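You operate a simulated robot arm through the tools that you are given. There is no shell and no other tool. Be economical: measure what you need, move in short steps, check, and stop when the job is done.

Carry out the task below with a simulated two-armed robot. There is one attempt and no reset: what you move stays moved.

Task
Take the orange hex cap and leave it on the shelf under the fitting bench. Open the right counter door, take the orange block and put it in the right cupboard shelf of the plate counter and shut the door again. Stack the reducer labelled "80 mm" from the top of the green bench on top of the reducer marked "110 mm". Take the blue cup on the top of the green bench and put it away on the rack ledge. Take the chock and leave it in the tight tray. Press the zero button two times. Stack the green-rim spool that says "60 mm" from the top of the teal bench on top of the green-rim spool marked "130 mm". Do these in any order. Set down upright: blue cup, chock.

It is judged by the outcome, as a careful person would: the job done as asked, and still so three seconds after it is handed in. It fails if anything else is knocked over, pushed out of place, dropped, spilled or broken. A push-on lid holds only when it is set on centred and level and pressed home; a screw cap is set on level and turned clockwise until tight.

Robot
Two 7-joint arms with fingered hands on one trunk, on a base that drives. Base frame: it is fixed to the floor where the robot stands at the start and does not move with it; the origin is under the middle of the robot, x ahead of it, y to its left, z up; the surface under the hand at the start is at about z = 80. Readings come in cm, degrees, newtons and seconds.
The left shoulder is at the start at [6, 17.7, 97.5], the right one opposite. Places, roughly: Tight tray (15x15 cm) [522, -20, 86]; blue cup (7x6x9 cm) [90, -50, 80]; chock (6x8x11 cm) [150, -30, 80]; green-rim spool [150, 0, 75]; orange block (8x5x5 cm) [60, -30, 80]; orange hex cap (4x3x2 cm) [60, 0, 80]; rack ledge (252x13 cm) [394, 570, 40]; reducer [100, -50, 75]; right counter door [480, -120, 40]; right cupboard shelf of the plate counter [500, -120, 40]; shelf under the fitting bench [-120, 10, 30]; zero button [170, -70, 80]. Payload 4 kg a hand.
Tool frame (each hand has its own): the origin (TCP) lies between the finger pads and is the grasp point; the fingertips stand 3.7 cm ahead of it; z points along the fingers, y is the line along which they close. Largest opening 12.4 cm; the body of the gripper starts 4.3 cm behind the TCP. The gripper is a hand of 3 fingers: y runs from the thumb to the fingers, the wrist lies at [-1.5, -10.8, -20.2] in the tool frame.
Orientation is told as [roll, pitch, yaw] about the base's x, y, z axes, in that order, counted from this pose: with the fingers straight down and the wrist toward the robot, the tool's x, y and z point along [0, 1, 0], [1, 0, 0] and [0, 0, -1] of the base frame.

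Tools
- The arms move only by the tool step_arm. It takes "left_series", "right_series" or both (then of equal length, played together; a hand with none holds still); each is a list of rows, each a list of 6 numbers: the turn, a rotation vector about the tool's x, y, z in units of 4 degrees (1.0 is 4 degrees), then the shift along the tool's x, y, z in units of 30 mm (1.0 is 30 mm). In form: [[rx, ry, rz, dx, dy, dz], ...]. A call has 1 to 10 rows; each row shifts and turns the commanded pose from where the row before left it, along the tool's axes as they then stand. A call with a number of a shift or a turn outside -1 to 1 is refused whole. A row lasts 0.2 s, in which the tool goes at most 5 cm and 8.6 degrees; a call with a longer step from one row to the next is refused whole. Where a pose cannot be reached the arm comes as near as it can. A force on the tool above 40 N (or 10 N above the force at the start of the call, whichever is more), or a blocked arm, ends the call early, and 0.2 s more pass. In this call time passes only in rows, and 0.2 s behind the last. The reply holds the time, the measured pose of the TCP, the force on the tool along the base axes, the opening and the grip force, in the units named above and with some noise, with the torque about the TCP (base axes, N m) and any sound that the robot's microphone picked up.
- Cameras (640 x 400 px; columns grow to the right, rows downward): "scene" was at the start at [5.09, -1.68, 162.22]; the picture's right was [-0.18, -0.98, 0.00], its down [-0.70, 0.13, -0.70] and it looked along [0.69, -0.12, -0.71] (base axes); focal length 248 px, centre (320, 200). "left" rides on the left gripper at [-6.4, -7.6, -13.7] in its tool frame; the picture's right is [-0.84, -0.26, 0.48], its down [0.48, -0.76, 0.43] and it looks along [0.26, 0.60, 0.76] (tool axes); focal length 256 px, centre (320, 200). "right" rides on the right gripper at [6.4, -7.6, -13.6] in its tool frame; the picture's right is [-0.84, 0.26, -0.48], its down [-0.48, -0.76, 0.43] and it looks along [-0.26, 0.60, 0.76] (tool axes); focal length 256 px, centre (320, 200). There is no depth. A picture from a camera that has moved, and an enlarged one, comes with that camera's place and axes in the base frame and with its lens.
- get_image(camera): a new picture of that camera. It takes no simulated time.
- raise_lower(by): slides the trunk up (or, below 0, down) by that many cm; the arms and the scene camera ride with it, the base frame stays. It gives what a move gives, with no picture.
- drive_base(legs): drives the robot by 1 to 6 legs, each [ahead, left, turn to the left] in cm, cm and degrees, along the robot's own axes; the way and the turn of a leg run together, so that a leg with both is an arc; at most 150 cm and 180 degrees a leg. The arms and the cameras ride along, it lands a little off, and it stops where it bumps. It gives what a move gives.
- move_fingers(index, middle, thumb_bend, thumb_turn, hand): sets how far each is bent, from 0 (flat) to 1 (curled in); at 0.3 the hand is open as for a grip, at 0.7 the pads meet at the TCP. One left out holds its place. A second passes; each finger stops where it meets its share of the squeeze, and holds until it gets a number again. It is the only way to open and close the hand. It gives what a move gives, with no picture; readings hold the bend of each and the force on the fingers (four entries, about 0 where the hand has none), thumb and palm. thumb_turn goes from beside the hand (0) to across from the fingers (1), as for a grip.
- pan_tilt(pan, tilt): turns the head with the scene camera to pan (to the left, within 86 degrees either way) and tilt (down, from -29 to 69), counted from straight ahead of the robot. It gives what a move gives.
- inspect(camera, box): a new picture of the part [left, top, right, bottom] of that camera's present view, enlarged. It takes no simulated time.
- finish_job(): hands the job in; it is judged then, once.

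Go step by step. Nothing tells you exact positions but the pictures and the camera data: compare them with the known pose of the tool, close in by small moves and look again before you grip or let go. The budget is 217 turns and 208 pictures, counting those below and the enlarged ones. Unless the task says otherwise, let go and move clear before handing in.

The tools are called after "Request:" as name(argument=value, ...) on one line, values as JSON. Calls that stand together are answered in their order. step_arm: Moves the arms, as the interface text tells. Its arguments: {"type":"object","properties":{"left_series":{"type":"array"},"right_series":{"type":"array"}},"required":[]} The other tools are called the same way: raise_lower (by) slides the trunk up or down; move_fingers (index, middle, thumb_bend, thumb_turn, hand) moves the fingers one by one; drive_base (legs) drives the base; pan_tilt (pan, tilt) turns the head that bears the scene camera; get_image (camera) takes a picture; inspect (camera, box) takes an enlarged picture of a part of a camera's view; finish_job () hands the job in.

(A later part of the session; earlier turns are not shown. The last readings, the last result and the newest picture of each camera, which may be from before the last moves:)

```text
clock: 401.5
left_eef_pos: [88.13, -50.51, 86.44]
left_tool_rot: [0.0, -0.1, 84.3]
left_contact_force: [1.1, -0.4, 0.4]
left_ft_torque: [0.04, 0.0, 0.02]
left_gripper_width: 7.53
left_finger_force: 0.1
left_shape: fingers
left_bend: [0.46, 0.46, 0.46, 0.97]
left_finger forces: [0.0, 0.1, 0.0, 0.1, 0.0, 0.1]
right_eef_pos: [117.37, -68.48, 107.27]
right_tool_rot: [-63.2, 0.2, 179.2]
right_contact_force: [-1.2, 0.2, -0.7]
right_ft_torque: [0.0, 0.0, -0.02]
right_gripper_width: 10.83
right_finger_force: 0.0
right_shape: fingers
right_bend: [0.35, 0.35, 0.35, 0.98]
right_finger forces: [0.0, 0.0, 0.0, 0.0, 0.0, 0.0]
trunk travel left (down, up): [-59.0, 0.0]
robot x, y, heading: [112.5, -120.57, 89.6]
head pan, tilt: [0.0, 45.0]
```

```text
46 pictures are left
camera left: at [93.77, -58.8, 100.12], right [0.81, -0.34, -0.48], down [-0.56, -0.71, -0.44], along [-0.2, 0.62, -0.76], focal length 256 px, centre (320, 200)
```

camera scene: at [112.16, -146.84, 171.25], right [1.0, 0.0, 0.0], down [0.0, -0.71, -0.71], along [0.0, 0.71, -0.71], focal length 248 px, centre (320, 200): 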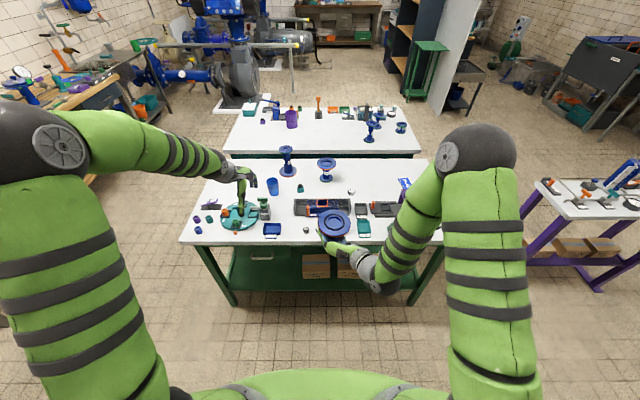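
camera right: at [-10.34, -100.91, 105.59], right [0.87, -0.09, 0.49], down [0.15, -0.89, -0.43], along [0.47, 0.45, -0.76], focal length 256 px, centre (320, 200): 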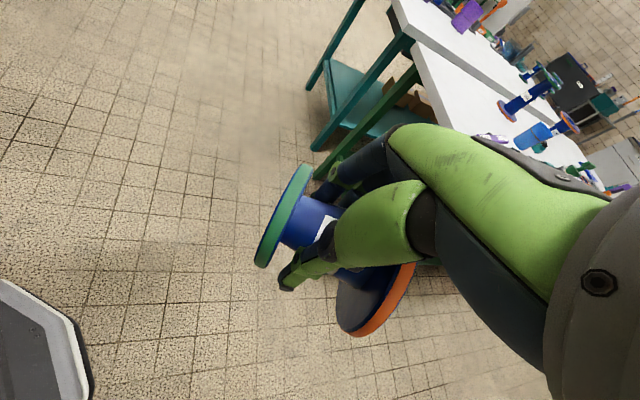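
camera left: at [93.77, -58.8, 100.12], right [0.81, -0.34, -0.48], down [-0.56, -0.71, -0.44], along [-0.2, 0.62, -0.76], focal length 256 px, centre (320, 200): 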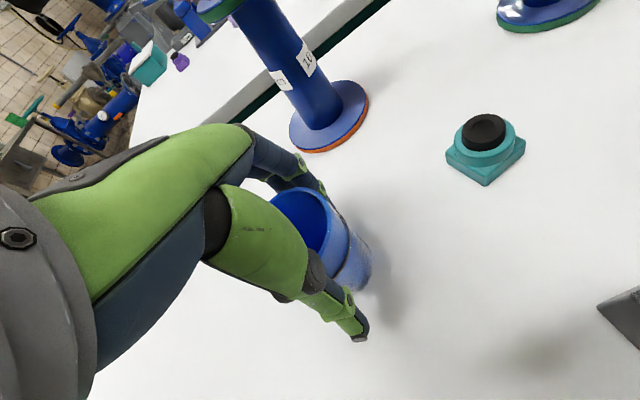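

The cup's axis is about 1 cm to the side; I'll centre on it before squeezing.

Request:
step_arm(left_series=[[0, 0, 0, -0.3, 0, 0]])

Request:
move_fingers(hand="left", index=0.7, middle=0.7, thumb_bend=0.7)

Request:
get_image(camera="left")

```text
clock: 401.9
left_eef_pos: [89.27, -50.63, 86.56]
left_tool_rot: [0.1, -0.1, 84.3]
left_contact_force: [0.0, 0.9, 0.2]
left_ft_torque: [-0.02, 0.01, 0.03]
left_gripper_width: 7.51
left_finger_force: 0.1
left_shape: fingers
left_bend: [0.46, 0.46, 0.46, 0.97]
left_finger forces: [0.0, 0.1, 0.0, 0.1, 0.1, 0.1]
right_eef_pos: [117.32, -68.44, 107.32]
right_tool_rot: [-63.2, 0.2, 179.3]
right_contact_force: [-1.1, -0.1, 0.4]
right_ft_torque: [-0.01, 0.01, 0.0]
right_gripper_width: 10.82
right_finger_force: 0.1
right_shape: fingers
right_bend: [0.35, 0.35, 0.35, 0.98]
right_finger forces: [0.0, 0.0, 0.1, 0.1, 0.0, 0.0]
trunk travel left (down, up): [-59.0, 0.0]
robot x, y, heading: [112.31, -120.78, 89.9]
head pan, tilt: [0.0, 45.0]
```

```text
clock: 402.9
left_eef_pos: [89.18, -50.47, 86.57]
left_tool_rot: [0.1, -0.2, 84.3]
left_contact_force: [1.7, -0.4, 9.5]
left_ft_torque: [0.29, 0.0, -0.06]
left_gripper_width: 4.0
left_finger_force: 23.5
left_shape: fingers
left_bend: [0.59, 0.54, 0.61, 0.96]
left_finger forces: [10.5, 12.2, 0.0, 0.0, 25.4, 0.0]
right_eef_pos: [117.35, -68.31, 107.3]
right_tool_rot: [-63.2, 0.3, 179.3]
right_contact_force: [-0.3, -0.5, -0.3]
right_ft_torque: [0.02, -0.01, 0.01]
right_gripper_width: 10.83
right_finger_force: 0.0
right_shape: fingers
right_bend: [0.35, 0.35, 0.35, 0.98]
right_finger forces: [0.0, 0.0, 0.1, 0.0, 0.0, 0.0]
trunk travel left (down, up): [-59.0, 0.0]
robot x, y, heading: [111.96, -120.46, 89.6]
head pan, tilt: [0.0, 45.0]
```

```text
45 pictures are left
camera left: at [94.73, -58.87, 100.3], right [0.81, -0.34, -0.48], down [-0.56, -0.71, -0.44], along [-0.2, 0.62, -0.76], focal length 256 px, centre (320, 200)
```

left: 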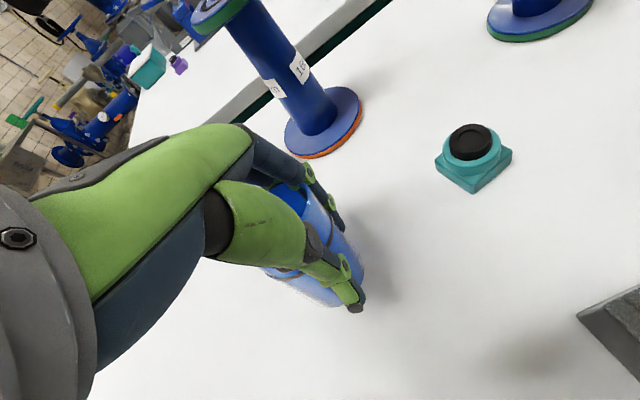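

Gripped. Lifting it gently and checking the tilt.

Request:
step_arm(left_series=[[0, 0, 0, 0, 0, -0.2], [0, 0, 0, 0, 0, -0.4], [0, 0, 0, 0, 0, -0.7], [0, 0, 0, 0, 0, -0.8], [0, 0, 0, 0, 0, -0.8], [0, 0, 0, 0, 0, -0.8], [0, 0, 0, 0, 0, -0.8], [0, 0, 0, 0, 0, -0.8], [0, 0, 0, 0, 0, -0.8], [0, 0, 0, 0, 0, -0.8]])

Request:
inspect(camera="scene", box=[210, 130, 400, 240])

```text
clock: 405.1
left_eef_pos: [89.15, -50.65, 107.25]
left_tool_rot: [0.0, -0.1, 84.3]
left_contact_force: [-0.3, 0.7, -0.5]
left_ft_torque: [0.01, 0.0, 0.01]
left_gripper_width: 3.9
left_finger_force: 23.2
left_shape: fingers
left_bend: [0.59, 0.54, 0.62, 0.96]
left_finger forces: [10.0, 12.5, 0.1, 0.0, 23.2, 0.0]
right_eef_pos: [117.23, -68.41, 107.27]
right_tool_rot: [-63.2, 0.1, 179.2]
right_contact_force: [-0.9, 0.0, 0.4]
right_ft_torque: [0.0, 0.02, -0.05]
right_gripper_width: 10.82
right_finger_force: 0.1
right_shape: fingers
right_bend: [0.35, 0.35, 0.35, 0.98]
right_finger forces: [0.0, 0.0, 0.1, 0.1, 0.0, 0.0]
trunk travel left (down, up): [-59.0, 0.0]
robot x, y, heading: [111.95, -120.7, 89.7]
head pan, tilt: [0.0, 45.0]
```

```text
3.37 times, centred on (305, 185) of scene
camera zoom: at [112.33, -115.91, 171.25], right [1.0, -0.01, 0.0], down [0.0, -0.71, -0.71], along [0.0, 0.71, -0.71], focal length 837 px, centre (370, 250)
```

zoom: 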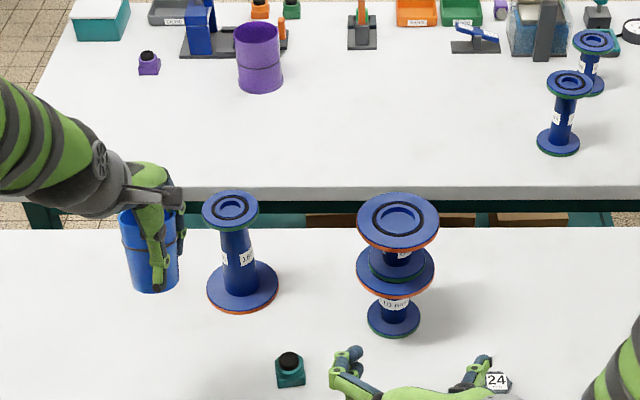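

The cup is held upright. I'll back off, then finish straightening the right hand, and drive around to the far end of the benches for the spools.

Request:
drive_base(legs=[[-27, 0, 0]])

Request:
step_arm(right_series=[[0, 1, 0, 0, 0, 0], [0, 1, 0, 0, 0, 0], [0, 1, 0, 0, 0, 0], [0, 1, 0, 0, 0, 0], [0, 1, 0, 0, 0, 0], [0, 1, 0, 0, 0, 0], [0, 1, 0, 0, 0, 0], [0, 1, 0, 0, 0, 0], [0, 1, 0, 0, 0, 0], [0, 1, 0, 0, 0, 0]])

Request:
step_arm(right_series=[[0, 1, 0, 0, 0, 0], [0, 1, 0, 0, 0, 0], [0, 1, 0, 0, 0, 0], [0, 1, 0, 0, 0, 0], [0, 1, 0, 0, 0, 0], [0, 0.8, 0, 0, 0, 0], [0, 0, 1, 0, 0, 0], [0, 0, 1, 0, 0, 0], [0, 0, 1, 0, 0, 0], [0, 0, 1, 0, 0, 0]])

Request:
step_arm(right_series=[[0, 0, 1, 0, 0, 0], [0, 0, 1, 0, 0, 0], [0, 0, 1, 0, 0, 0], [0, 0, 1, 0, 0, 0], [0, 0, 1, 0, 0, 0], [0, 0, 1, 0, 0, 0], [0, 0, 1, 0, 0, 0], [0, 0, 1, 0, 0, 0], [0, 0, 1, 0, 0, 0], [0, 0, 1, 0, 0, 0]])

Request:
step_arm(right_series=[[0, 0, 1, 0, 0, 0], [0, 0, 1, 0, 0, 0], [0, 0, 1, 0, 0, 0], [0, 0, 1, 0, 0, 0], [0, 0, 1, 0, 0, 0], [0, 0, 1, 0, 0, 0], [0, 0, 1, 0, 0, 0], [0, 0, 1, 0, 0, 0]])

```text
clock: 407.0
left_eef_pos: [88.92, -77.41, 107.28]
left_tool_rot: [0.1, -0.1, 84.3]
left_contact_force: [-0.4, -0.4, -1.0]
left_ft_torque: [0.06, -0.02, -0.03]
left_gripper_width: 3.91
left_finger_force: 23.3
left_shape: fingers
left_bend: [0.59, 0.54, 0.62, 0.96]
left_finger forces: [10.1, 12.5, 0.0, 0.1, 23.1, 0.0]
right_eef_pos: [116.99, -95.2, 107.34]
right_tool_rot: [-63.3, 0.3, 179.4]
right_contact_force: [-0.5, -0.9, -0.3]
right_ft_torque: [0.04, 0.01, 0.0]
right_gripper_width: 10.84
right_finger_force: 0.0
right_shape: fingers
right_bend: [0.35, 0.35, 0.35, 0.98]
right_finger forces: [0.0, 0.1, 0.0, 0.1, 0.0, 0.1]
trunk travel left (down, up): [-59.0, 0.0]
robot x, y, heading: [111.61, -147.65, 89.7]
head pan, tilt: [0.0, 45.0]
```

```text
clock: 409.2
left_eef_pos: [88.99, -77.33, 107.12]
left_tool_rot: [0.2, 0.0, 84.4]
left_contact_force: [0.0, -0.1, -0.7]
left_ft_torque: [0.0, 0.0, -0.01]
left_gripper_width: 3.9
left_finger_force: 23.0
left_shape: fingers
left_bend: [0.59, 0.54, 0.62, 0.96]
left_finger forces: [10.2, 12.5, 0.1, 0.0, 23.0, 0.0]
right_eef_pos: [117.04, -95.07, 107.32]
right_tool_rot: [-23.1, 0.2, 179.4]
right_contact_force: [-0.2, 0.4, 0.4]
right_ft_torque: [0.01, 0.0, 0.01]
right_gripper_width: 10.8
right_finger_force: 0.0
right_shape: fingers
right_bend: [0.35, 0.35, 0.35, 0.98]
right_finger forces: [0.0, 0.0, 0.1, 0.0, 0.0, 0.0]
trunk travel left (down, up): [-59.0, 0.0]
robot x, y, heading: [111.94, -147.32, 89.8]
head pan, tilt: [0.0, 45.0]
```

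```text
clock: 411.4
left_eef_pos: [88.83, -77.39, 107.25]
left_tool_rot: [0.0, -0.1, 84.3]
left_contact_force: [-0.1, 0.6, 0.1]
left_ft_torque: [0.0, 0.0, 0.0]
left_gripper_width: 3.94
left_finger_force: 22.5
left_shape: fingers
left_bend: [0.59, 0.54, 0.62, 0.96]
left_finger forces: [10.1, 12.7, 0.0, 0.0, 23.1, 0.1]
right_eef_pos: [116.91, -95.02, 107.38]
right_tool_rot: [-0.1, 0.2, 163.3]
right_contact_force: [0.2, -0.6, -0.5]
right_ft_torque: [0.04, 0.01, 0.01]
right_gripper_width: 10.84
right_finger_force: 0.0
right_shape: fingers
right_bend: [0.35, 0.35, 0.35, 0.98]
right_finger forces: [0.1, 0.0, 0.1, 0.0, 0.1, 0.1]
trunk travel left (down, up): [-59.0, 0.0]
robot x, y, heading: [112.01, -147.31, 89.6]
head pan, tilt: [0.0, 45.0]
```

```text
clock: 413.6
left_eef_pos: [88.85, -77.28, 107.2]
left_tool_rot: [0.1, -0.1, 84.4]
left_contact_force: [0.9, -0.5, 0.2]
left_ft_torque: [0.02, -0.03, -0.03]
left_gripper_width: 3.89
left_finger_force: 22.9
left_shape: fingers
left_bend: [0.59, 0.54, 0.62, 0.96]
left_finger forces: [10.1, 12.6, 0.1, 0.1, 23.1, 0.0]
right_eef_pos: [117.07, -95.02, 107.26]
right_tool_rot: [-0.3, 0.1, 123.3]
right_contact_force: [-0.2, -0.8, -0.3]
right_ft_torque: [0.0, 0.03, 0.02]
right_gripper_width: 10.81
right_finger_force: 0.1
right_shape: fingers
right_bend: [0.35, 0.35, 0.35, 0.98]
right_finger forces: [0.1, 0.0, 0.1, 0.0, 0.0, 0.1]
trunk travel left (down, up): [-59.0, 0.0]
robot x, y, heading: [111.65, -147.24, 89.7]
head pan, tilt: [0.0, 45.0]
```

```text
clock: 415.4
left_eef_pos: [88.88, -77.45, 107.29]
left_tool_rot: [0.0, -0.1, 84.4]
left_contact_force: [-0.6, 0.2, 0.1]
left_ft_torque: [0.0, -0.03, 0.0]
left_gripper_width: 3.92
left_finger_force: 23.3
left_shape: fingers
left_bend: [0.59, 0.54, 0.62, 0.96]
left_finger forces: [10.1, 12.7, 0.1, 0.1, 23.0, 0.0]
right_eef_pos: [116.92, -95.1, 107.38]
right_tool_rot: [-0.1, -0.1, 91.4]
right_contact_force: [0.3, -1.0, -0.3]
right_ft_torque: [0.03, -0.01, 0.02]
right_gripper_width: 10.84
right_finger_force: 0.1
right_shape: fingers
right_bend: [0.35, 0.35, 0.35, 0.98]
right_finger forces: [0.0, 0.0, 0.0, 0.1, 0.1, 0.1]
trunk travel left (down, up): [-59.0, 0.0]
robot x, y, heading: [111.79, -147.35, 89.6]
head pan, tilt: [0.0, 45.0]
```

Now driving around the small table to the far end of the teal bench.

Request:
drive_base(legs=[[0, -130, 0], [0, -133, 0], [120, 0, 0], [36, 0, 0], [0, 0, 90]])

Request:
get_image(camera="scene")

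```text
clock: 439.7
left_eef_pos: [309.08, -19.66, 107.19]
left_tool_rot: [0.0, -0.1, 176.6]
left_contact_force: [0.5, -0.4, -0.1]
left_ft_torque: [0.0, 0.0, -0.02]
left_gripper_width: 3.8
left_finger_force: 21.4
left_shape: fingers
left_bend: [0.59, 0.54, 0.62, 0.96]
left_finger forces: [10.0, 12.1, 0.0, 0.1, 21.7, 0.1]
right_eef_pos: [325.58, 9.05, 107.37]
right_tool_rot: [-0.2, 0.0, -176.4]
right_contact_force: [0.3, 0.2, 0.2]
right_ft_torque: [0.0, -0.03, -0.01]
right_gripper_width: 10.8
right_finger_force: 0.1
right_shape: fingers
right_bend: [0.35, 0.35, 0.35, 0.98]
right_finger forces: [0.0, 0.0, 0.0, 0.1, 0.1, 0.1]
trunk travel left (down, up): [-59.0, 0.0]
robot x, y, heading: [377.9, 6.06, -178.2]
head pan, tilt: [0.0, 45.0]
```

```text
43 pictures are left
camera scene: at [372.99, 5.6, 171.25], right [-0.03, 1.0, 0.0], down [0.71, 0.02, -0.71], along [-0.71, -0.02, -0.71], focal length 248 px, centre (320, 200)
```

scene: 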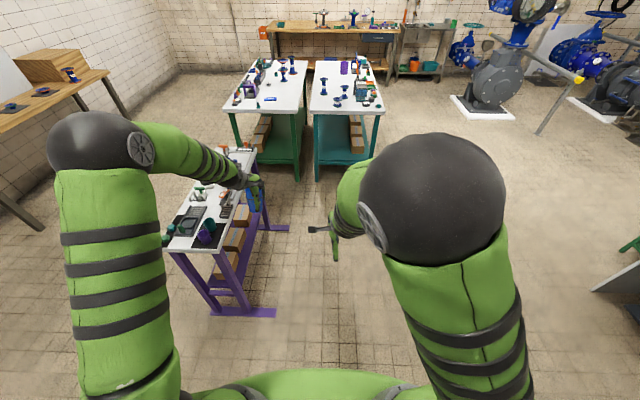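

The table's clear of my path. Driving toward the teal bench end.

Request:
drive_base(legs=[[100, 0, -1.8], [43, 0, 0]])

Request:
get_image(camera="scene")

Request:
inspect(camera="scene", box=[260, 110, 420, 230])

```text
clock: 447.0
left_eef_pos: [168.25, -19.33, 107.08]
left_tool_rot: [0.0, 0.0, 174.8]
left_contact_force: [-0.4, 0.2, 0.1]
left_ft_torque: [0.02, 0.01, 0.02]
left_gripper_width: 3.81
left_finger_force: 22.3
left_shape: fingers
left_bend: [0.59, 0.54, 0.62, 0.96]
left_finger forces: [9.9, 12.1, 0.0, 0.0, 21.6, 0.0]
right_eef_pos: [185.54, 8.98, 107.33]
right_tool_rot: [-0.2, 0.0, -178.1]
right_contact_force: [0.5, -0.8, -1.6]
right_ft_torque: [0.03, 0.04, 0.0]
right_gripper_width: 10.85
right_finger_force: 0.0
right_shape: fingers
right_bend: [0.35, 0.35, 0.35, 0.98]
right_finger forces: [0.0, 0.1, 0.1, 0.0, 0.0, 0.1]
trunk travel left (down, up): [-59.0, 0.0]
robot x, y, heading: [238.09, 4.35, -179.7]
head pan, tilt: [0.0, 45.0]
```

```text
42 pictures are left
camera scene: at [232.91, 4.09, 171.25], right [0.0, 1.0, 0.0], down [0.71, 0.0, -0.71], along [-0.71, 0.0, -0.71], focal length 248 px, centre (320, 200)
```

scene: 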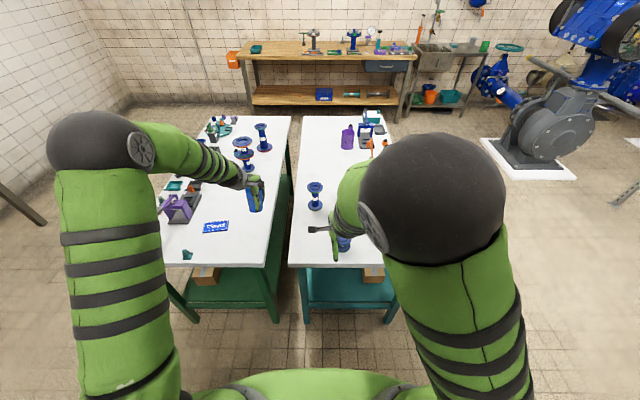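

```text
3.33 times, centred on (340, 170) of scene
camera zoom: at [232.91, 4.09, 171.25], right [0.0, 1.0, 0.0], down [0.71, 0.0, -0.71], along [-0.71, 0.0, -0.71], focal length 828 px, centre (253, 300)
```

zoom: 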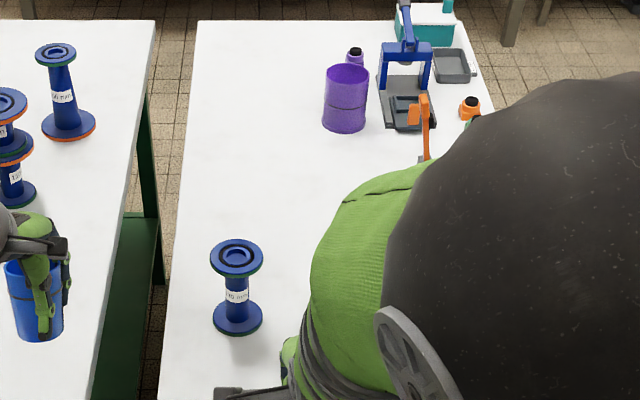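

Request:
get_image(camera="right")

```text
40 pictures are left
camera right: at [193.41, 2.87, 120.89], right [-0.28, 0.83, 0.49], down [0.74, 0.51, -0.43], along [-0.6, 0.24, -0.76], focal length 256 px, centre (320, 200)
```

right: 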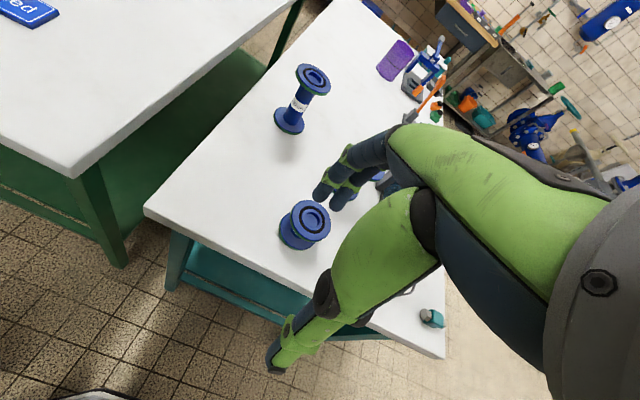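

The short 60 mm spool is at (170.3, 13.4) and the tall 130 mm one at (146.8, 1.5). I'll open the right hand and move above the 60.

Request:
move_fingers(hand="right", index=0.3, middle=0.3, thumb_bend=0.3)

Request:
step_arm(right_series=[[0, 0, 0, -0.245, 0.845, 0.3], [0, 0, 0, -0.245, 0.845, 0.4], [0, 0, 0, -0.245, 0.845, 0.5], [0, 0, 0, -0.245, 0.845, 0.5], [0, 0, 0, -0.245, 0.845, 0.5], [0, 0, 0, -0.245, 0.845, 0.5]])

Request:
get_image(camera="right")

```text
clock: 448.0
left_eef_pos: [168.17, -19.33, 107.08]
left_tool_rot: [0.0, -0.1, 174.9]
left_contact_force: [-0.5, 0.3, 0.5]
left_ft_torque: [-0.02, 0.01, -0.01]
left_gripper_width: 3.79
left_finger_force: 21.4
left_shape: fingers
left_bend: [0.59, 0.54, 0.62, 0.96]
left_finger forces: [9.8, 12.2, 0.1, 0.0, 21.7, 0.0]
right_eef_pos: [185.67, 8.87, 107.34]
right_tool_rot: [-0.3, 0.0, -178.1]
right_contact_force: [-0.1, -0.2, 0.0]
right_ft_torque: [0.05, -0.01, -0.01]
right_gripper_width: 12.35
right_finger_force: 0.0
right_shape: fingers
right_bend: [0.3, 0.3, 0.3, 0.98]
right_finger forces: [0.1, 0.1, 0.1, 0.0, 0.1, 0.0]
trunk travel left (down, up): [-59.0, 0.0]
robot x, y, heading: [238.14, 4.39, -179.7]
head pan, tilt: [0.0, 45.0]
```

```text
clock: 449.4
left_eef_pos: [168.26, -19.42, 107.17]
left_tool_rot: [0.1, 0.0, 174.9]
left_contact_force: [0.2, 0.2, 0.3]
left_ft_torque: [-0.01, -0.02, 0.01]
left_gripper_width: 3.81
left_finger_force: 22.0
left_shape: fingers
left_bend: [0.59, 0.54, 0.62, 0.96]
left_finger forces: [9.9, 12.3, 0.1, 0.1, 21.7, 0.0]
right_eef_pos: [170.44, 13.01, 99.07]
right_tool_rot: [-0.3, 0.1, -178.1]
right_contact_force: [0.2, 0.5, 0.1]
right_ft_torque: [0.02, -0.03, -0.03]
right_gripper_width: 12.31
right_finger_force: 0.2
right_shape: fingers
right_bend: [0.3, 0.3, 0.3, 0.98]
right_finger forces: [0.1, 0.1, 0.0, 0.0, 0.0, 0.1]
trunk travel left (down, up): [-59.0, 0.0]
robot x, y, heading: [238.52, 4.39, -179.4]
head pan, tilt: [0.0, 45.0]
```

```text
39 pictures are left
camera right: at [178.19, 6.94, 112.66], right [-0.28, 0.83, 0.49], down [0.74, 0.51, -0.43], along [-0.6, 0.24, -0.76], focal length 256 px, centre (320, 200)
```

right: 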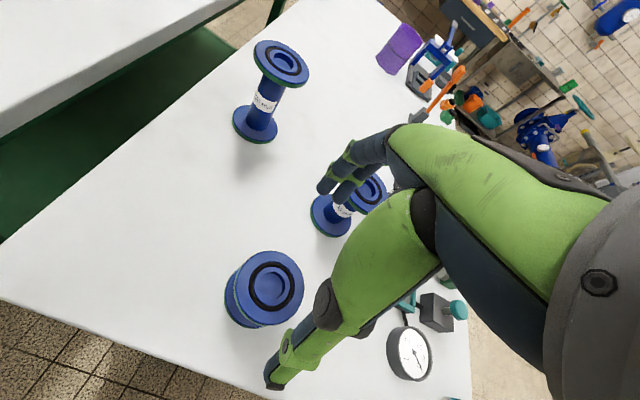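

Centred; lowering over the 60 mm spool.

Request:
step_arm(right_series=[[0, 0, 0, -0.2, 0, 0.7], [0, 0, 0, 0, 0, 0.71], [0, 0, 0, 0, 0, 0.71], [0, 0, 0, 0, 0, 0.71], [0, 0, 0, 0, 0, 0.71], [0, 0, 0, 0, 0, 0.71], [0, 0, 0, 0, 0, 0.6]])

Request:
move_fingers(hand="right", index=0.43, middle=0.43, thumb_bend=0.43)

Request:
get_image(camera="right")

```text
clock: 451.0
left_eef_pos: [168.25, -19.3, 107.06]
left_tool_rot: [-0.1, -0.1, 175.0]
left_contact_force: [0.5, 0.0, -0.2]
left_ft_torque: [-0.01, -0.01, -0.02]
left_gripper_width: 3.8
left_finger_force: 21.6
left_shape: fingers
left_bend: [0.59, 0.54, 0.62, 0.96]
left_finger forces: [9.9, 12.1, 0.0, 0.0, 21.7, 0.1]
right_eef_pos: [170.34, 13.65, 84.71]
right_tool_rot: [-0.2, 0.0, -178.1]
right_contact_force: [-0.6, 0.0, -1.0]
right_ft_torque: [0.0, -0.02, -0.02]
right_gripper_width: 12.32
right_finger_force: 0.1
right_shape: fingers
right_bend: [0.3, 0.3, 0.3, 0.98]
right_finger forces: [0.1, 0.0, 0.0, 0.0, 0.1, 0.0]
trunk travel left (down, up): [-59.0, 0.0]
robot x, y, heading: [238.1, 4.36, -179.6]
head pan, tilt: [0.0, 45.0]
```

```text
clock: 452.0
left_eef_pos: [168.13, -19.28, 107.14]
left_tool_rot: [0.0, -0.2, 174.9]
left_contact_force: [-0.6, -0.2, -0.4]
left_ft_torque: [-0.02, -0.01, 0.01]
left_gripper_width: 3.82
left_finger_force: 21.5
left_shape: fingers
left_bend: [0.59, 0.54, 0.62, 0.96]
left_finger forces: [9.9, 12.1, 0.0, 0.0, 21.7, 0.1]
right_eef_pos: [170.26, 13.63, 84.77]
right_tool_rot: [-0.2, 0.0, -178.1]
right_contact_force: [-0.1, -0.3, 2.6]
right_ft_torque: [-0.03, 0.1, 0.01]
right_gripper_width: 8.64
right_finger_force: 1.4
right_shape: fingers
right_bend: [0.42, 0.42, 0.43, 0.98]
right_finger forces: [0.8, 1.1, 0.1, 0.0, 1.9, 0.0]
trunk travel left (down, up): [-59.0, 0.0]
robot x, y, heading: [238.02, 4.34, -179.8]
head pan, tilt: [0.0, 45.0]
```

```text
38 pictures are left
camera right: at [178.18, 7.54, 98.34], right [-0.28, 0.83, 0.49], down [0.74, 0.51, -0.43], along [-0.61, 0.24, -0.76], focal length 256 px, centre (320, 200)
```

right: 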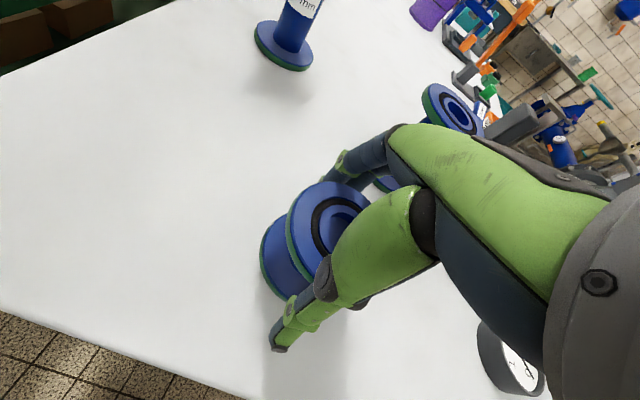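

Evenly touching on both sides. Closing.

Request:
move_fingers(hand="right", index=0.52, middle=0.52, thumb_bend=0.53)

Request:
get_image(camera="right")

```text
clock: 453.0
left_eef_pos: [168.33, -19.39, 107.32]
left_tool_rot: [0.0, -0.2, 174.9]
left_contact_force: [-0.9, 0.0, -0.5]
left_ft_torque: [-0.01, 0.03, -0.02]
left_gripper_width: 3.81
left_finger_force: 21.7
left_shape: fingers
left_bend: [0.59, 0.54, 0.62, 0.96]
left_finger forces: [9.8, 12.3, 0.0, 0.0, 21.8, 0.1]
right_eef_pos: [170.27, 13.51, 84.92]
right_tool_rot: [-0.2, -0.3, -178.1]
right_contact_force: [1.9, -0.4, 27.0]
right_ft_torque: [-0.03, 1.22, 0.05]
right_gripper_width: 7.62
right_finger_force: 24.6
right_shape: fingers
right_bend: [0.46, 0.49, 0.49, 0.97]
right_finger forces: [18.1, 13.0, 0.0, 0.0, 17.5, 0.0]
trunk travel left (down, up): [-59.0, 0.0]
robot x, y, heading: [238.14, 4.15, -179.8]
head pan, tilt: [0.0, 45.0]
```

```text
37 pictures are left
camera right: at [178.25, 7.5, 98.54], right [-0.28, 0.83, 0.49], down [0.74, 0.51, -0.44], along [-0.61, 0.24, -0.76], focal length 256 px, centre (320, 200)
```

right: 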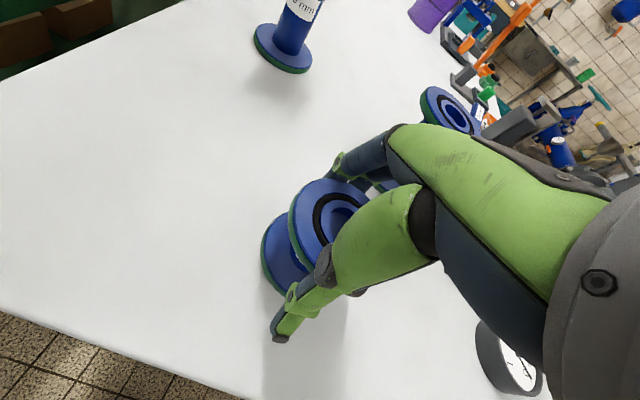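

Gripped evenly. Lifting slowly a little and checking.

Request:
step_arm(right_series=[[0, 0, 0, 0, 0, -0.1], [0, 0, 0, 0, 0, -0.15], [0, 0, 0, 0, 0, -0.25], [0, 0, 0, 0, 0, -0.4], [0, 0, 0, 0, 0, -0.4]])

Request:
get_image(camera="right")

```text
clock: 454.2
left_eef_pos: [168.24, -19.43, 107.1]
left_tool_rot: [0.0, -0.1, 174.9]
left_contact_force: [-0.4, -0.5, -0.8]
left_ft_torque: [0.01, -0.02, 0.02]
left_gripper_width: 3.84
left_finger_force: 21.5
left_shape: fingers
left_bend: [0.59, 0.54, 0.62, 0.96]
left_finger forces: [9.9, 12.2, 0.0, 0.0, 21.8, 0.0]
right_eef_pos: [170.35, 13.64, 88.57]
right_tool_rot: [-0.4, -0.1, -178.1]
right_contact_force: [0.3, 0.4, -1.4]
right_ft_torque: [0.01, -0.01, 0.01]
right_gripper_width: 7.47
right_finger_force: 13.6
right_shape: fingers
right_bend: [0.46, 0.51, 0.5, 0.97]
right_finger forces: [12.3, 1.9, 0.0, 0.0, 13.0, 0.0]
trunk travel left (down, up): [-59.0, 0.0]
robot x, y, heading: [238.14, 4.13, -179.8]
head pan, tilt: [0.0, 45.0]
```

```text
36 pictures are left
camera right: at [178.13, 7.57, 102.27], right [-0.28, 0.83, 0.49], down [0.74, 0.51, -0.43], along [-0.6, 0.24, -0.76], focal length 256 px, centre (320, 200)
```

right: 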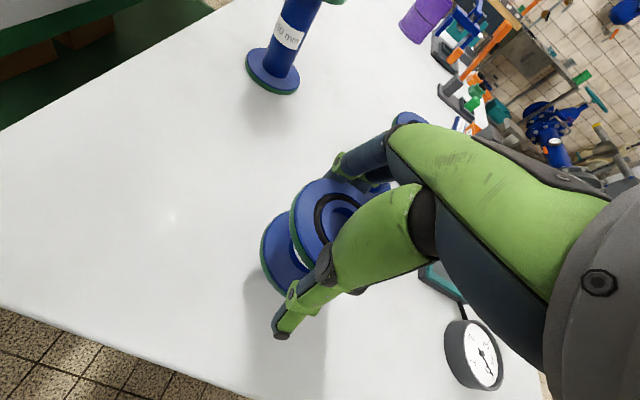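

It's lifted with the hand. I'll firm up the middle finger's share.

Request:
move_fingers(hand="right", middle=0.6, thumb_bend=0.58)

Request:
step_arm(right_series=[[0, 0, 0, 0, 0, -0.4], [0, 0, 0, 0, 0, -0.6], [0, 0, 0, 0, 0, -0.7], [0, 0, 0, 0, 0, -0.7], [0, 0, 0, 0, 0, -0.7], [0, 0, 0, 0, 0, -0.7], [0, 0, 0, 0, 0, -0.6]])

Request:
get_image(camera="right")

```text
clock: 455.2
left_eef_pos: [168.17, -19.35, 107.13]
left_tool_rot: [0.0, -0.2, 174.9]
left_contact_force: [-0.3, -0.5, -0.1]
left_ft_torque: [0.01, -0.02, -0.02]
left_gripper_width: 3.82
left_finger_force: 21.4
left_shape: fingers
left_bend: [0.59, 0.54, 0.62, 0.96]
left_finger forces: [9.9, 12.1, 0.0, 0.0, 21.7, 0.1]
right_eef_pos: [170.2, 13.55, 88.74]
right_tool_rot: [-0.2, -0.1, -178.1]
right_contact_force: [-0.4, -0.2, -1.0]
right_ft_torque: [-0.01, -0.03, -0.03]
right_gripper_width: 7.54
right_finger_force: 26.6
right_shape: fingers
right_bend: [0.46, 0.54, 0.51, 0.97]
right_finger forces: [13.2, 14.4, 0.0, 0.0, 25.9, 0.1]
trunk travel left (down, up): [-59.0, 0.0]
robot x, y, heading: [238.15, 4.41, -179.7]
head pan, tilt: [0.0, 45.0]
```

```text
clock: 456.8
left_eef_pos: [168.26, -19.35, 107.18]
left_tool_rot: [0.0, -0.1, 174.8]
left_contact_force: [-0.5, -0.5, -0.2]
left_ft_torque: [0.01, 0.03, 0.0]
left_gripper_width: 3.83
left_finger_force: 21.8
left_shape: fingers
left_bend: [0.59, 0.54, 0.62, 0.96]
left_finger forces: [9.8, 12.0, 0.0, 0.0, 21.7, 0.0]
right_eef_pos: [170.34, 13.3, 101.87]
right_tool_rot: [-0.1, 0.0, -178.1]
right_contact_force: [1.7, -0.3, -1.4]
right_ft_torque: [0.03, -0.04, 0.03]
right_gripper_width: 7.57
right_finger_force: 26.7
right_shape: fingers
right_bend: [0.46, 0.54, 0.51, 0.97]
right_finger forces: [13.0, 14.4, 0.0, 0.0, 25.7, 0.0]
trunk travel left (down, up): [-59.0, 0.0]
robot x, y, heading: [237.99, 4.22, -179.7]
head pan, tilt: [0.0, 45.0]
```

```text
35 pictures are left
camera right: at [178.15, 7.32, 115.5], right [-0.28, 0.83, 0.49], down [0.74, 0.51, -0.43], along [-0.61, 0.24, -0.76], focal length 256 px, centre (320, 200)
```

right: 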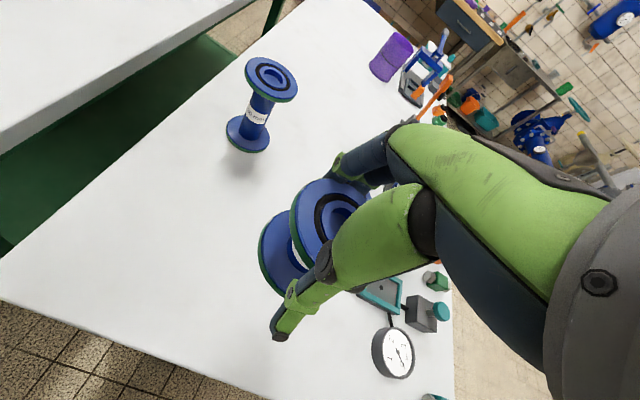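

Firm grip now. The 130's top centre is at (146.3, 1.5). I'll carry the spool over it, moving the cup hand a little aside.

Request:
step_arm(left_series=[[0, 0, 0, 0.33, 0, 0], [0, 0, 0, 0.33, 0, 0], [0, 0, 0, 0.33, 0, 0], [0, 0, 0, 0.33, 0, 0], [0, 0, 0, 0.33, 0, 0], [0, 0, 0, 0.33, 0, 0], [0, 0, 0, 0.33, 0, 0], [0, 0, 0, 0.33, 0, 0], [0, 0, 0, 0.33, 0, 0], [0, 0, 0, 0.33, 0, 0]], right_series=[[0, 0, 0, 0, 0, -0.5], [0, 0, 0, 0.4, 0.7, -0.5], [0, 0, 0, 0.4, 0.9, 0], [0, 0, 0, 0.4, 0.9, 0], [0, 0, 0, 0.42, 0.9, 0], [0, 0, 0, 0.42, 0.9, 0], [0, 0, 0, 0.42, 0.9, 0], [0, 0, 0, 0.4, 0.9, 0], [0, 0, 0, 0.4, 0.9, 0], [0, 0, 0, 0.4, 0.9, 0]])

Request:
get_image(camera="right")

Request:
inspect(camera="scene", box=[260, 140, 380, 230])

```text
clock: 459.0
left_eef_pos: [167.37, -29.07, 107.38]
left_tool_rot: [0.2, -0.2, 174.8]
left_contact_force: [0.3, 0.3, 0.0]
left_ft_torque: [-0.03, 0.0, -0.03]
left_gripper_width: 3.79
left_finger_force: 21.9
left_shape: fingers
left_bend: [0.59, 0.54, 0.62, 0.96]
left_finger forces: [9.7, 12.2, 0.0, 0.0, 21.6, 0.0]
right_eef_pos: [148.11, 2.27, 104.51]
right_tool_rot: [-0.3, 0.1, -178.1]
right_contact_force: [0.6, -0.3, -1.2]
right_ft_torque: [0.03, 0.01, 0.0]
right_gripper_width: 7.53
right_finger_force: 26.6
right_shape: fingers
right_bend: [0.46, 0.54, 0.51, 0.97]
right_finger forces: [12.3, 14.9, 0.0, 0.1, 25.4, 0.0]
right hand out of reach, approached as far as the arm can: row 10
trunk travel left (down, up): [-59.0, 0.0]
robot x, y, heading: [237.99, 4.53, -179.8]
head pan, tilt: [0.0, 45.0]
```

```text
34 pictures are left
camera right: at [155.82, -3.82, 118.16], right [-0.28, 0.83, 0.49], down [0.75, 0.51, -0.43], along [-0.6, 0.24, -0.76], focal length 256 px, centre (320, 200)
```

right: 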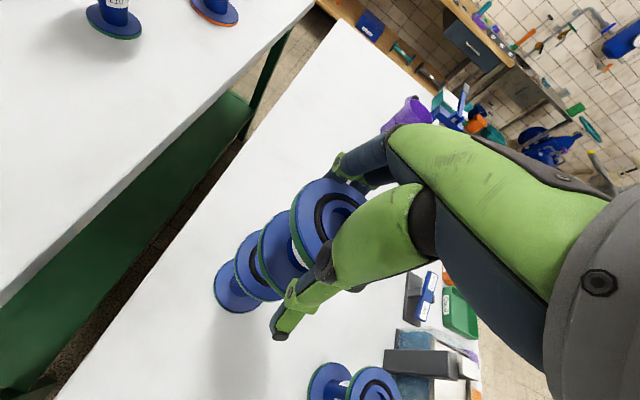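

```text
4.44 times, centred on (320, 185) of scene
camera zoom: at [233.06, 4.05, 171.27], right [0.0, 1.0, 0.0], down [0.71, 0.0, -0.71], along [-0.71, 0.0, -0.71], focal length 1104 px, centre (320, 267)
```

zoom: 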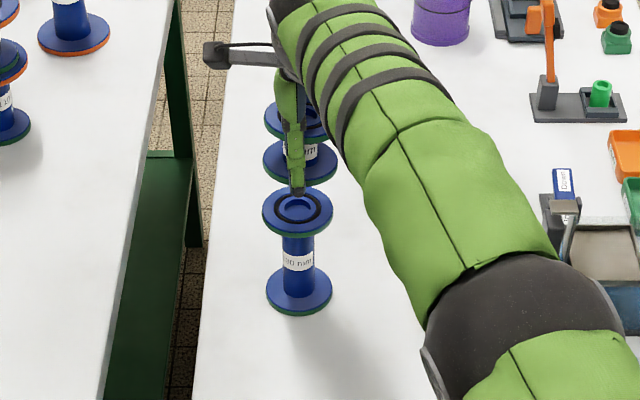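

I'm at the arm's limit, so I'll drive 9 cm closer and pull the arm back equally, with a small correction.

Request:
step_arm(right_series=[[0, 0, 0, 0, -0.9, 0], [0, 0, 0, 0, -0.9, 0], [0, 0, 0, 0, -0.9, 0]])

Request:
drive_base(legs=[[9, 0, 0]])

```text
clock: 459.8
left_eef_pos: [167.42, -29.09, 107.34]
left_tool_rot: [-0.1, -0.2, 175.0]
left_contact_force: [0.1, -0.1, -0.5]
left_ft_torque: [0.0, 0.0, -0.02]
left_gripper_width: 3.82
left_finger_force: 21.8
left_shape: fingers
left_bend: [0.59, 0.54, 0.62, 0.96]
left_finger forces: [9.7, 12.2, 0.0, 0.1, 21.6, 0.1]
right_eef_pos: [156.08, 2.42, 104.68]
right_tool_rot: [-0.2, -0.1, -178.1]
right_contact_force: [-0.1, -0.5, -1.2]
right_ft_torque: [0.03, -0.05, 0.02]
right_gripper_width: 7.49
right_finger_force: 25.5
right_shape: fingers
right_bend: [0.46, 0.54, 0.51, 0.97]
right_finger forces: [11.9, 14.5, 0.0, 0.0, 24.5, 0.0]
trunk travel left (down, up): [-59.0, 0.0]
robot x, y, heading: [238.25, 4.27, -179.8]
head pan, tilt: [0.0, 45.0]
```

```text
clock: 460.9
left_eef_pos: [158.06, -29.14, 107.11]
left_tool_rot: [-0.1, 0.0, 174.8]
left_contact_force: [-0.5, 0.0, -1.5]
left_ft_torque: [0.01, 0.0, 0.0]
left_gripper_width: 3.79
left_finger_force: 22.0
left_shape: fingers
left_bend: [0.59, 0.54, 0.62, 0.96]
left_finger forces: [9.8, 12.2, 0.0, 0.0, 21.6, 0.0]
right_eef_pos: [146.69, 2.53, 104.54]
right_tool_rot: [-0.2, 0.1, -178.2]
right_contact_force: [-0.1, -0.2, -2.2]
right_ft_torque: [-0.01, -0.06, -0.03]
right_gripper_width: 7.48
right_finger_force: 25.8
right_shape: fingers
right_bend: [0.46, 0.54, 0.51, 0.97]
right_finger forces: [11.9, 14.7, 0.0, 0.1, 24.5, 0.1]
trunk travel left (down, up): [-59.0, 0.0]
robot x, y, heading: [228.72, 4.32, -180.0]
head pan, tilt: [0.0, 45.0]
```

Request:
step_arm(right_series=[[0, 0, 0, 0.28, -0.3, 0], [0, 0, 0, 0, 0, 0.4], [0, 0, 0, 0, 0, 0.4], [0, 0, 0, 0, 0, 0.4]])

Request:
inspect(camera="right", box=[190, 150, 390, 340])

Request:
inspect(camera="scene", box=[270, 150, 370, 230])

```text
clock: 461.9
left_eef_pos: [158.27, -29.05, 107.13]
left_tool_rot: [0.0, 0.0, 174.8]
left_contact_force: [-0.7, -0.1, 0.2]
left_ft_torque: [0.0, 0.0, -0.02]
left_gripper_width: 3.77
left_finger_force: 21.7
left_shape: fingers
left_bend: [0.59, 0.54, 0.62, 0.96]
left_finger forces: [9.8, 12.2, 0.0, 0.1, 21.6, 0.0]
right_eef_pos: [147.73, 1.75, 100.91]
right_tool_rot: [-0.1, 0.0, -178.3]
right_contact_force: [-0.3, -0.1, -1.1]
right_ft_torque: [-0.02, 0.03, -0.02]
right_gripper_width: 7.47
right_finger_force: 25.9
right_shape: fingers
right_bend: [0.46, 0.54, 0.51, 0.97]
right_finger forces: [11.8, 14.6, 0.0, 0.1, 24.5, 0.0]
trunk travel left (down, up): [-59.0, 0.0]
robot x, y, heading: [228.8, 4.55, -179.9]
head pan, tilt: [0.0, 45.0]
```

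```text
2.11 times, centred on (290, 245) of right
camera zoom: at [155.53, -4.34, 114.58], right [-0.28, 0.83, 0.49], down [0.74, 0.51, -0.43], along [-0.6, 0.24, -0.76], focal length 539 px, centre (383, 105)
```

zoom: 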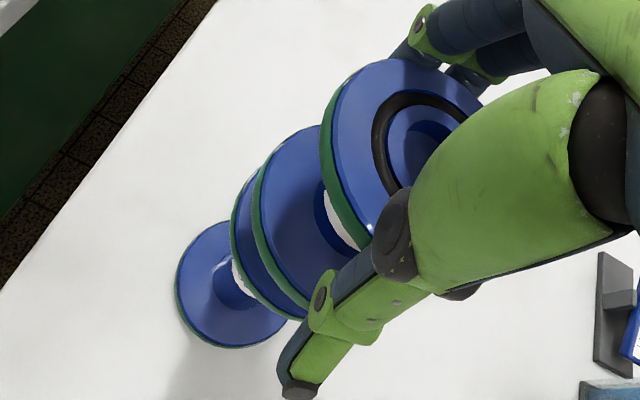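

```text
5.00 times, centred on (320, 190) of scene
camera zoom: at [223.89, 4.08, 171.25], right [0.0, 1.0, 0.0], down [0.71, 0.0, -0.71], along [-0.71, 0.0, -0.71], focal length 1242 px, centre (320, 250)
```

zoom: 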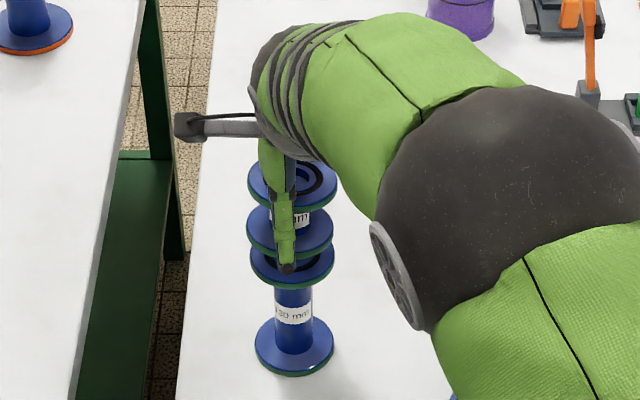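

Laterally and in depth aligned within ~3 mm. Lowering slowly.

Request:
step_arm(right_series=[[0, 0, 0, 0, 0, 0.12], [0, 0, 0, 0, 0, 0.12], [0, 0, 0, 0, 0, 0.12], [0, 0, 0, 0, 0, 0.1], [0, 0, 0, 0, 0, 0.08], [0, 0, 0, 0, 0, 0.06], [0, 0, 0, 0, 0, 0.06], [0, 0, 0, 0, 0, 0.06]])

Request:
inspect(camera="scene", box=[290, 170, 350, 230])

```text
clock: 463.7
left_eef_pos: [158.13, -29.16, 107.21]
left_tool_rot: [-0.1, 0.0, 174.8]
left_contact_force: [-0.6, 0.4, -0.2]
left_ft_torque: [0.02, -0.02, -0.02]
left_gripper_width: 3.79
left_finger_force: 21.4
left_shape: fingers
left_bend: [0.59, 0.54, 0.62, 0.96]
left_finger forces: [9.8, 12.2, 0.0, 0.0, 21.7, 0.0]
right_eef_pos: [147.8, 1.74, 98.73]
right_tool_rot: [-0.2, 0.1, -178.3]
right_contact_force: [-0.3, 0.1, -1.4]
right_ft_torque: [-0.01, -0.01, 0.01]
right_gripper_width: 7.48
right_finger_force: 25.5
right_shape: fingers
right_bend: [0.46, 0.54, 0.51, 0.97]
right_finger forces: [11.8, 14.6, 0.1, 0.1, 24.5, 0.0]
trunk travel left (down, up): [-59.0, 0.0]
robot x, y, heading: [228.75, 4.23, -179.9]
head pan, tilt: [0.0, 45.0]
```

```text
6.67 times, centred on (320, 200) of scene
camera zoom: at [223.91, 4.07, 171.25], right [0.0, 1.0, 0.0], down [0.71, 0.0, -0.71], along [-0.71, 0.0, -0.71], focal length 1656 px, centre (320, 200)
```

zoom: 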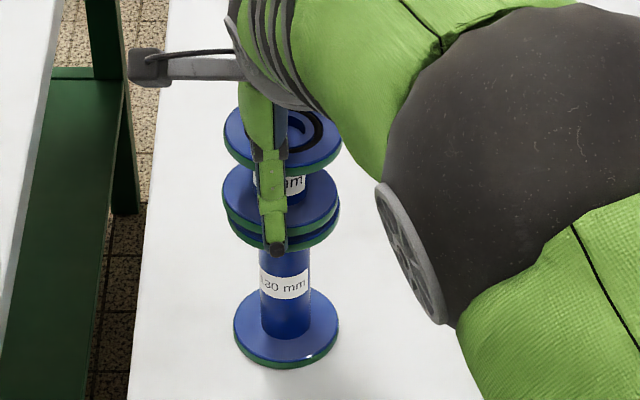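

Nearly touching and well aligned. A last gentle descent to contact.

Request:
step_arm(right_series=[[0, 0, 0, 0, 0, 0.06], [0, 0, 0, 0, 0, 0.06], [0, 0, 0, 0, 0, 0.06], [0, 0, 0, 0, 0, 0.05], [0, 0, 0, 0, 0, 0.05]])

```text
clock: 464.9
left_eef_pos: [158.17, -29.04, 107.29]
left_tool_rot: [0.0, 0.0, 174.7]
left_contact_force: [-0.3, -0.2, -0.6]
left_ft_torque: [0.01, 0.0, -0.01]
left_gripper_width: 3.81
left_finger_force: 21.8
left_shape: fingers
left_bend: [0.59, 0.54, 0.62, 0.96]
left_finger forces: [9.8, 12.2, 0.1, 0.0, 21.5, 0.1]
right_eef_pos: [147.78, 1.66, 98.17]
right_tool_rot: [-0.3, -0.3, -178.1]
right_contact_force: [0.4, -0.6, 10.1]
right_ft_torque: [0.21, 0.48, 0.03]
right_gripper_width: 7.5
right_finger_force: 29.6
right_shape: fingers
right_bend: [0.46, 0.54, 0.51, 0.96]
right_finger forces: [14.4, 18.6, 0.1, 0.1, 26.7, 0.0]
trunk travel left (down, up): [-59.0, 0.0]
robot x, y, heading: [228.95, 4.05, -179.8]
head pan, tilt: [0.0, 45.0]
```

Request:
step_arm(right_series=[[0, 0, 0, 0, 0, -0.04]])

Request:
move_fingers(hand="right", index=0.4, middle=0.46, thumb_bend=0.45)

Request:
inspect(camera="scene", box=[290, 170, 350, 230])

```text
clock: 465.3
left_eef_pos: [158.21, -29.05, 107.23]
left_tool_rot: [0.1, -0.2, 174.8]
left_contact_force: [-0.5, -0.2, -0.3]
left_ft_torque: [-0.01, -0.02, 0.0]
left_gripper_width: 3.8
left_finger_force: 21.6
left_shape: fingers
left_bend: [0.59, 0.54, 0.62, 0.96]
left_finger forces: [9.8, 12.1, 0.0, 0.1, 21.6, 0.1]
right_eef_pos: [147.78, 1.66, 98.21]
right_tool_rot: [-0.2, -0.1, -178.2]
right_contact_force: [-2.1, -0.2, 8.5]
right_ft_torque: [0.14, 0.44, 0.05]
right_gripper_width: 7.49
right_finger_force: 29.1
right_shape: fingers
right_bend: [0.46, 0.54, 0.51, 0.96]
right_finger forces: [14.3, 18.0, 0.0, 0.1, 25.6, 0.0]
trunk travel left (down, up): [-59.0, 0.0]
robot x, y, heading: [228.93, 4.13, -179.9]
head pan, tilt: [0.0, 45.0]
```

```text
clock: 466.3
left_eef_pos: [158.13, -29.1, 107.21]
left_tool_rot: [0.0, -0.1, 174.8]
left_contact_force: [-0.2, 0.1, 0.2]
left_ft_torque: [0.03, -0.01, 0.01]
left_gripper_width: 3.79
left_finger_force: 21.8
left_shape: fingers
left_bend: [0.59, 0.54, 0.62, 0.96]
left_finger forces: [9.8, 12.2, 0.0, 0.0, 21.6, 0.1]
right_eef_pos: [147.81, 1.68, 98.29]
right_tool_rot: [-0.1, 0.1, -178.2]
right_contact_force: [1.0, -0.6, 1.8]
right_ft_torque: [0.04, 0.04, -0.04]
right_gripper_width: 8.56
right_finger_force: 1.0
right_shape: fingers
right_bend: [0.4, 0.46, 0.45, 0.97]
right_finger forces: [0.0, 1.9, 0.0, 0.0, 0.0, 0.0]
trunk travel left (down, up): [-59.0, 0.0]
robot x, y, heading: [228.88, 4.76, -180.1]
head pan, tilt: [0.0, 45.0]
```

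```text
6.67 times, centred on (320, 200) of scene
camera zoom: at [223.96, 4.07, 171.25], right [0.0, 1.0, 0.0], down [0.71, 0.0, -0.71], along [-0.71, 0.0, -0.71], focal length 1656 px, centre (320, 200)
```

zoom: 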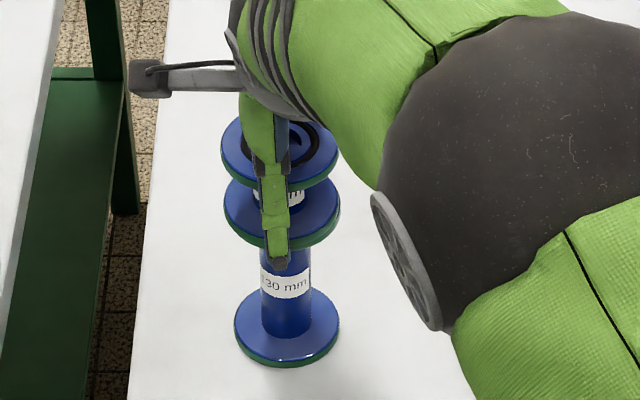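

It sits on the 130. Opening fully and rising straight up.

Request:
move_fingers(hand="right", index=0.28, middle=0.28, thumb_bend=0.28)

Request:
step_arm(right_series=[[0, 0, 0, 0, 0, -0.3], [0, 0, 0, 0, 0, -0.4], [0, 0, 0, 0, 0, -0.6], [0, 0, 0, 0, 0, -0.8], [0, 0, 0, 0, 0, -0.8], [0, 0, 0, 0, -0.5, -0.5], [0, 0, 0, 0, -1, 0], [0, 0, 0, 0, -1, 0], [0, 0, 0, 0, -1, 0], [0, 0, 0, 0, -1, 0]])

Request:
get_image(camera="right")

```text
clock: 467.3
left_eef_pos: [158.26, -28.98, 107.26]
left_tool_rot: [0.0, 0.1, 174.8]
left_contact_force: [0.5, 0.2, 0.0]
left_ft_torque: [0.02, -0.02, 0.02]
left_gripper_width: 3.78
left_finger_force: 22.0
left_shape: fingers
left_bend: [0.59, 0.54, 0.62, 0.96]
left_finger forces: [9.9, 12.1, 0.1, 0.0, 21.6, 0.0]
right_eef_pos: [147.89, 1.78, 98.09]
right_tool_rot: [-0.2, 0.0, -178.2]
right_contact_force: [-0.4, -0.3, -0.6]
right_ft_torque: [-0.01, 0.01, 0.01]
right_gripper_width: 12.86
right_finger_force: 0.0
right_shape: fingers
right_bend: [0.28, 0.28, 0.28, 0.97]
right_finger forces: [0.1, 0.0, 0.1, 0.1, 0.1, 0.1]
trunk travel left (down, up): [-59.0, 0.0]
robot x, y, heading: [229.24, 4.25, -179.6]
head pan, tilt: [0.0, 45.0]
```

```text
clock: 469.5
left_eef_pos: [158.32, -29.15, 107.26]
left_tool_rot: [-0.1, -0.1, 174.8]
left_contact_force: [-0.7, 0.2, 0.9]
left_ft_torque: [0.0, 0.02, -0.01]
left_gripper_width: 3.78
left_finger_force: 21.6
left_shape: fingers
left_bend: [0.59, 0.54, 0.62, 0.96]
left_finger forces: [9.8, 12.2, 0.0, 0.0, 21.5, 0.1]
right_eef_pos: [161.5, 1.94, 108.64]
right_tool_rot: [-0.2, -0.1, -178.3]
right_contact_force: [0.2, 0.2, 0.7]
right_ft_torque: [-0.02, 0.02, -0.03]
right_gripper_width: 12.9
right_finger_force: 0.1
right_shape: fingers
right_bend: [0.28, 0.28, 0.28, 0.97]
right_finger forces: [0.0, 0.0, 0.0, 0.0, 0.1, 0.1]
trunk travel left (down, up): [-59.0, 0.0]
robot x, y, heading: [229.01, 4.34, -179.8]
head pan, tilt: [0.0, 45.0]
```

```text
28 pictures are left
camera right: at [169.31, -4.08, 122.18], right [-0.28, 0.83, 0.49], down [0.74, 0.51, -0.43], along [-0.61, 0.24, -0.76], focal length 256 px, centre (320, 200)
```

right: 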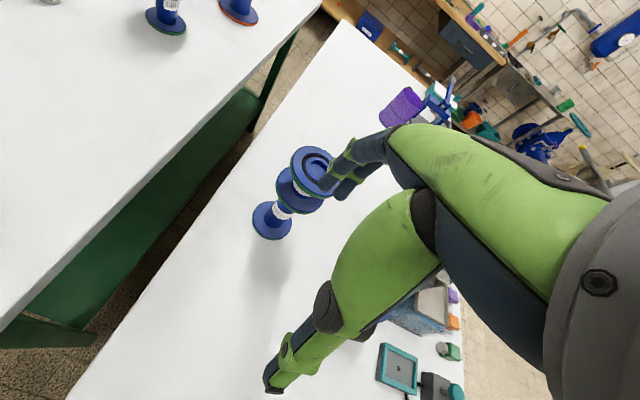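

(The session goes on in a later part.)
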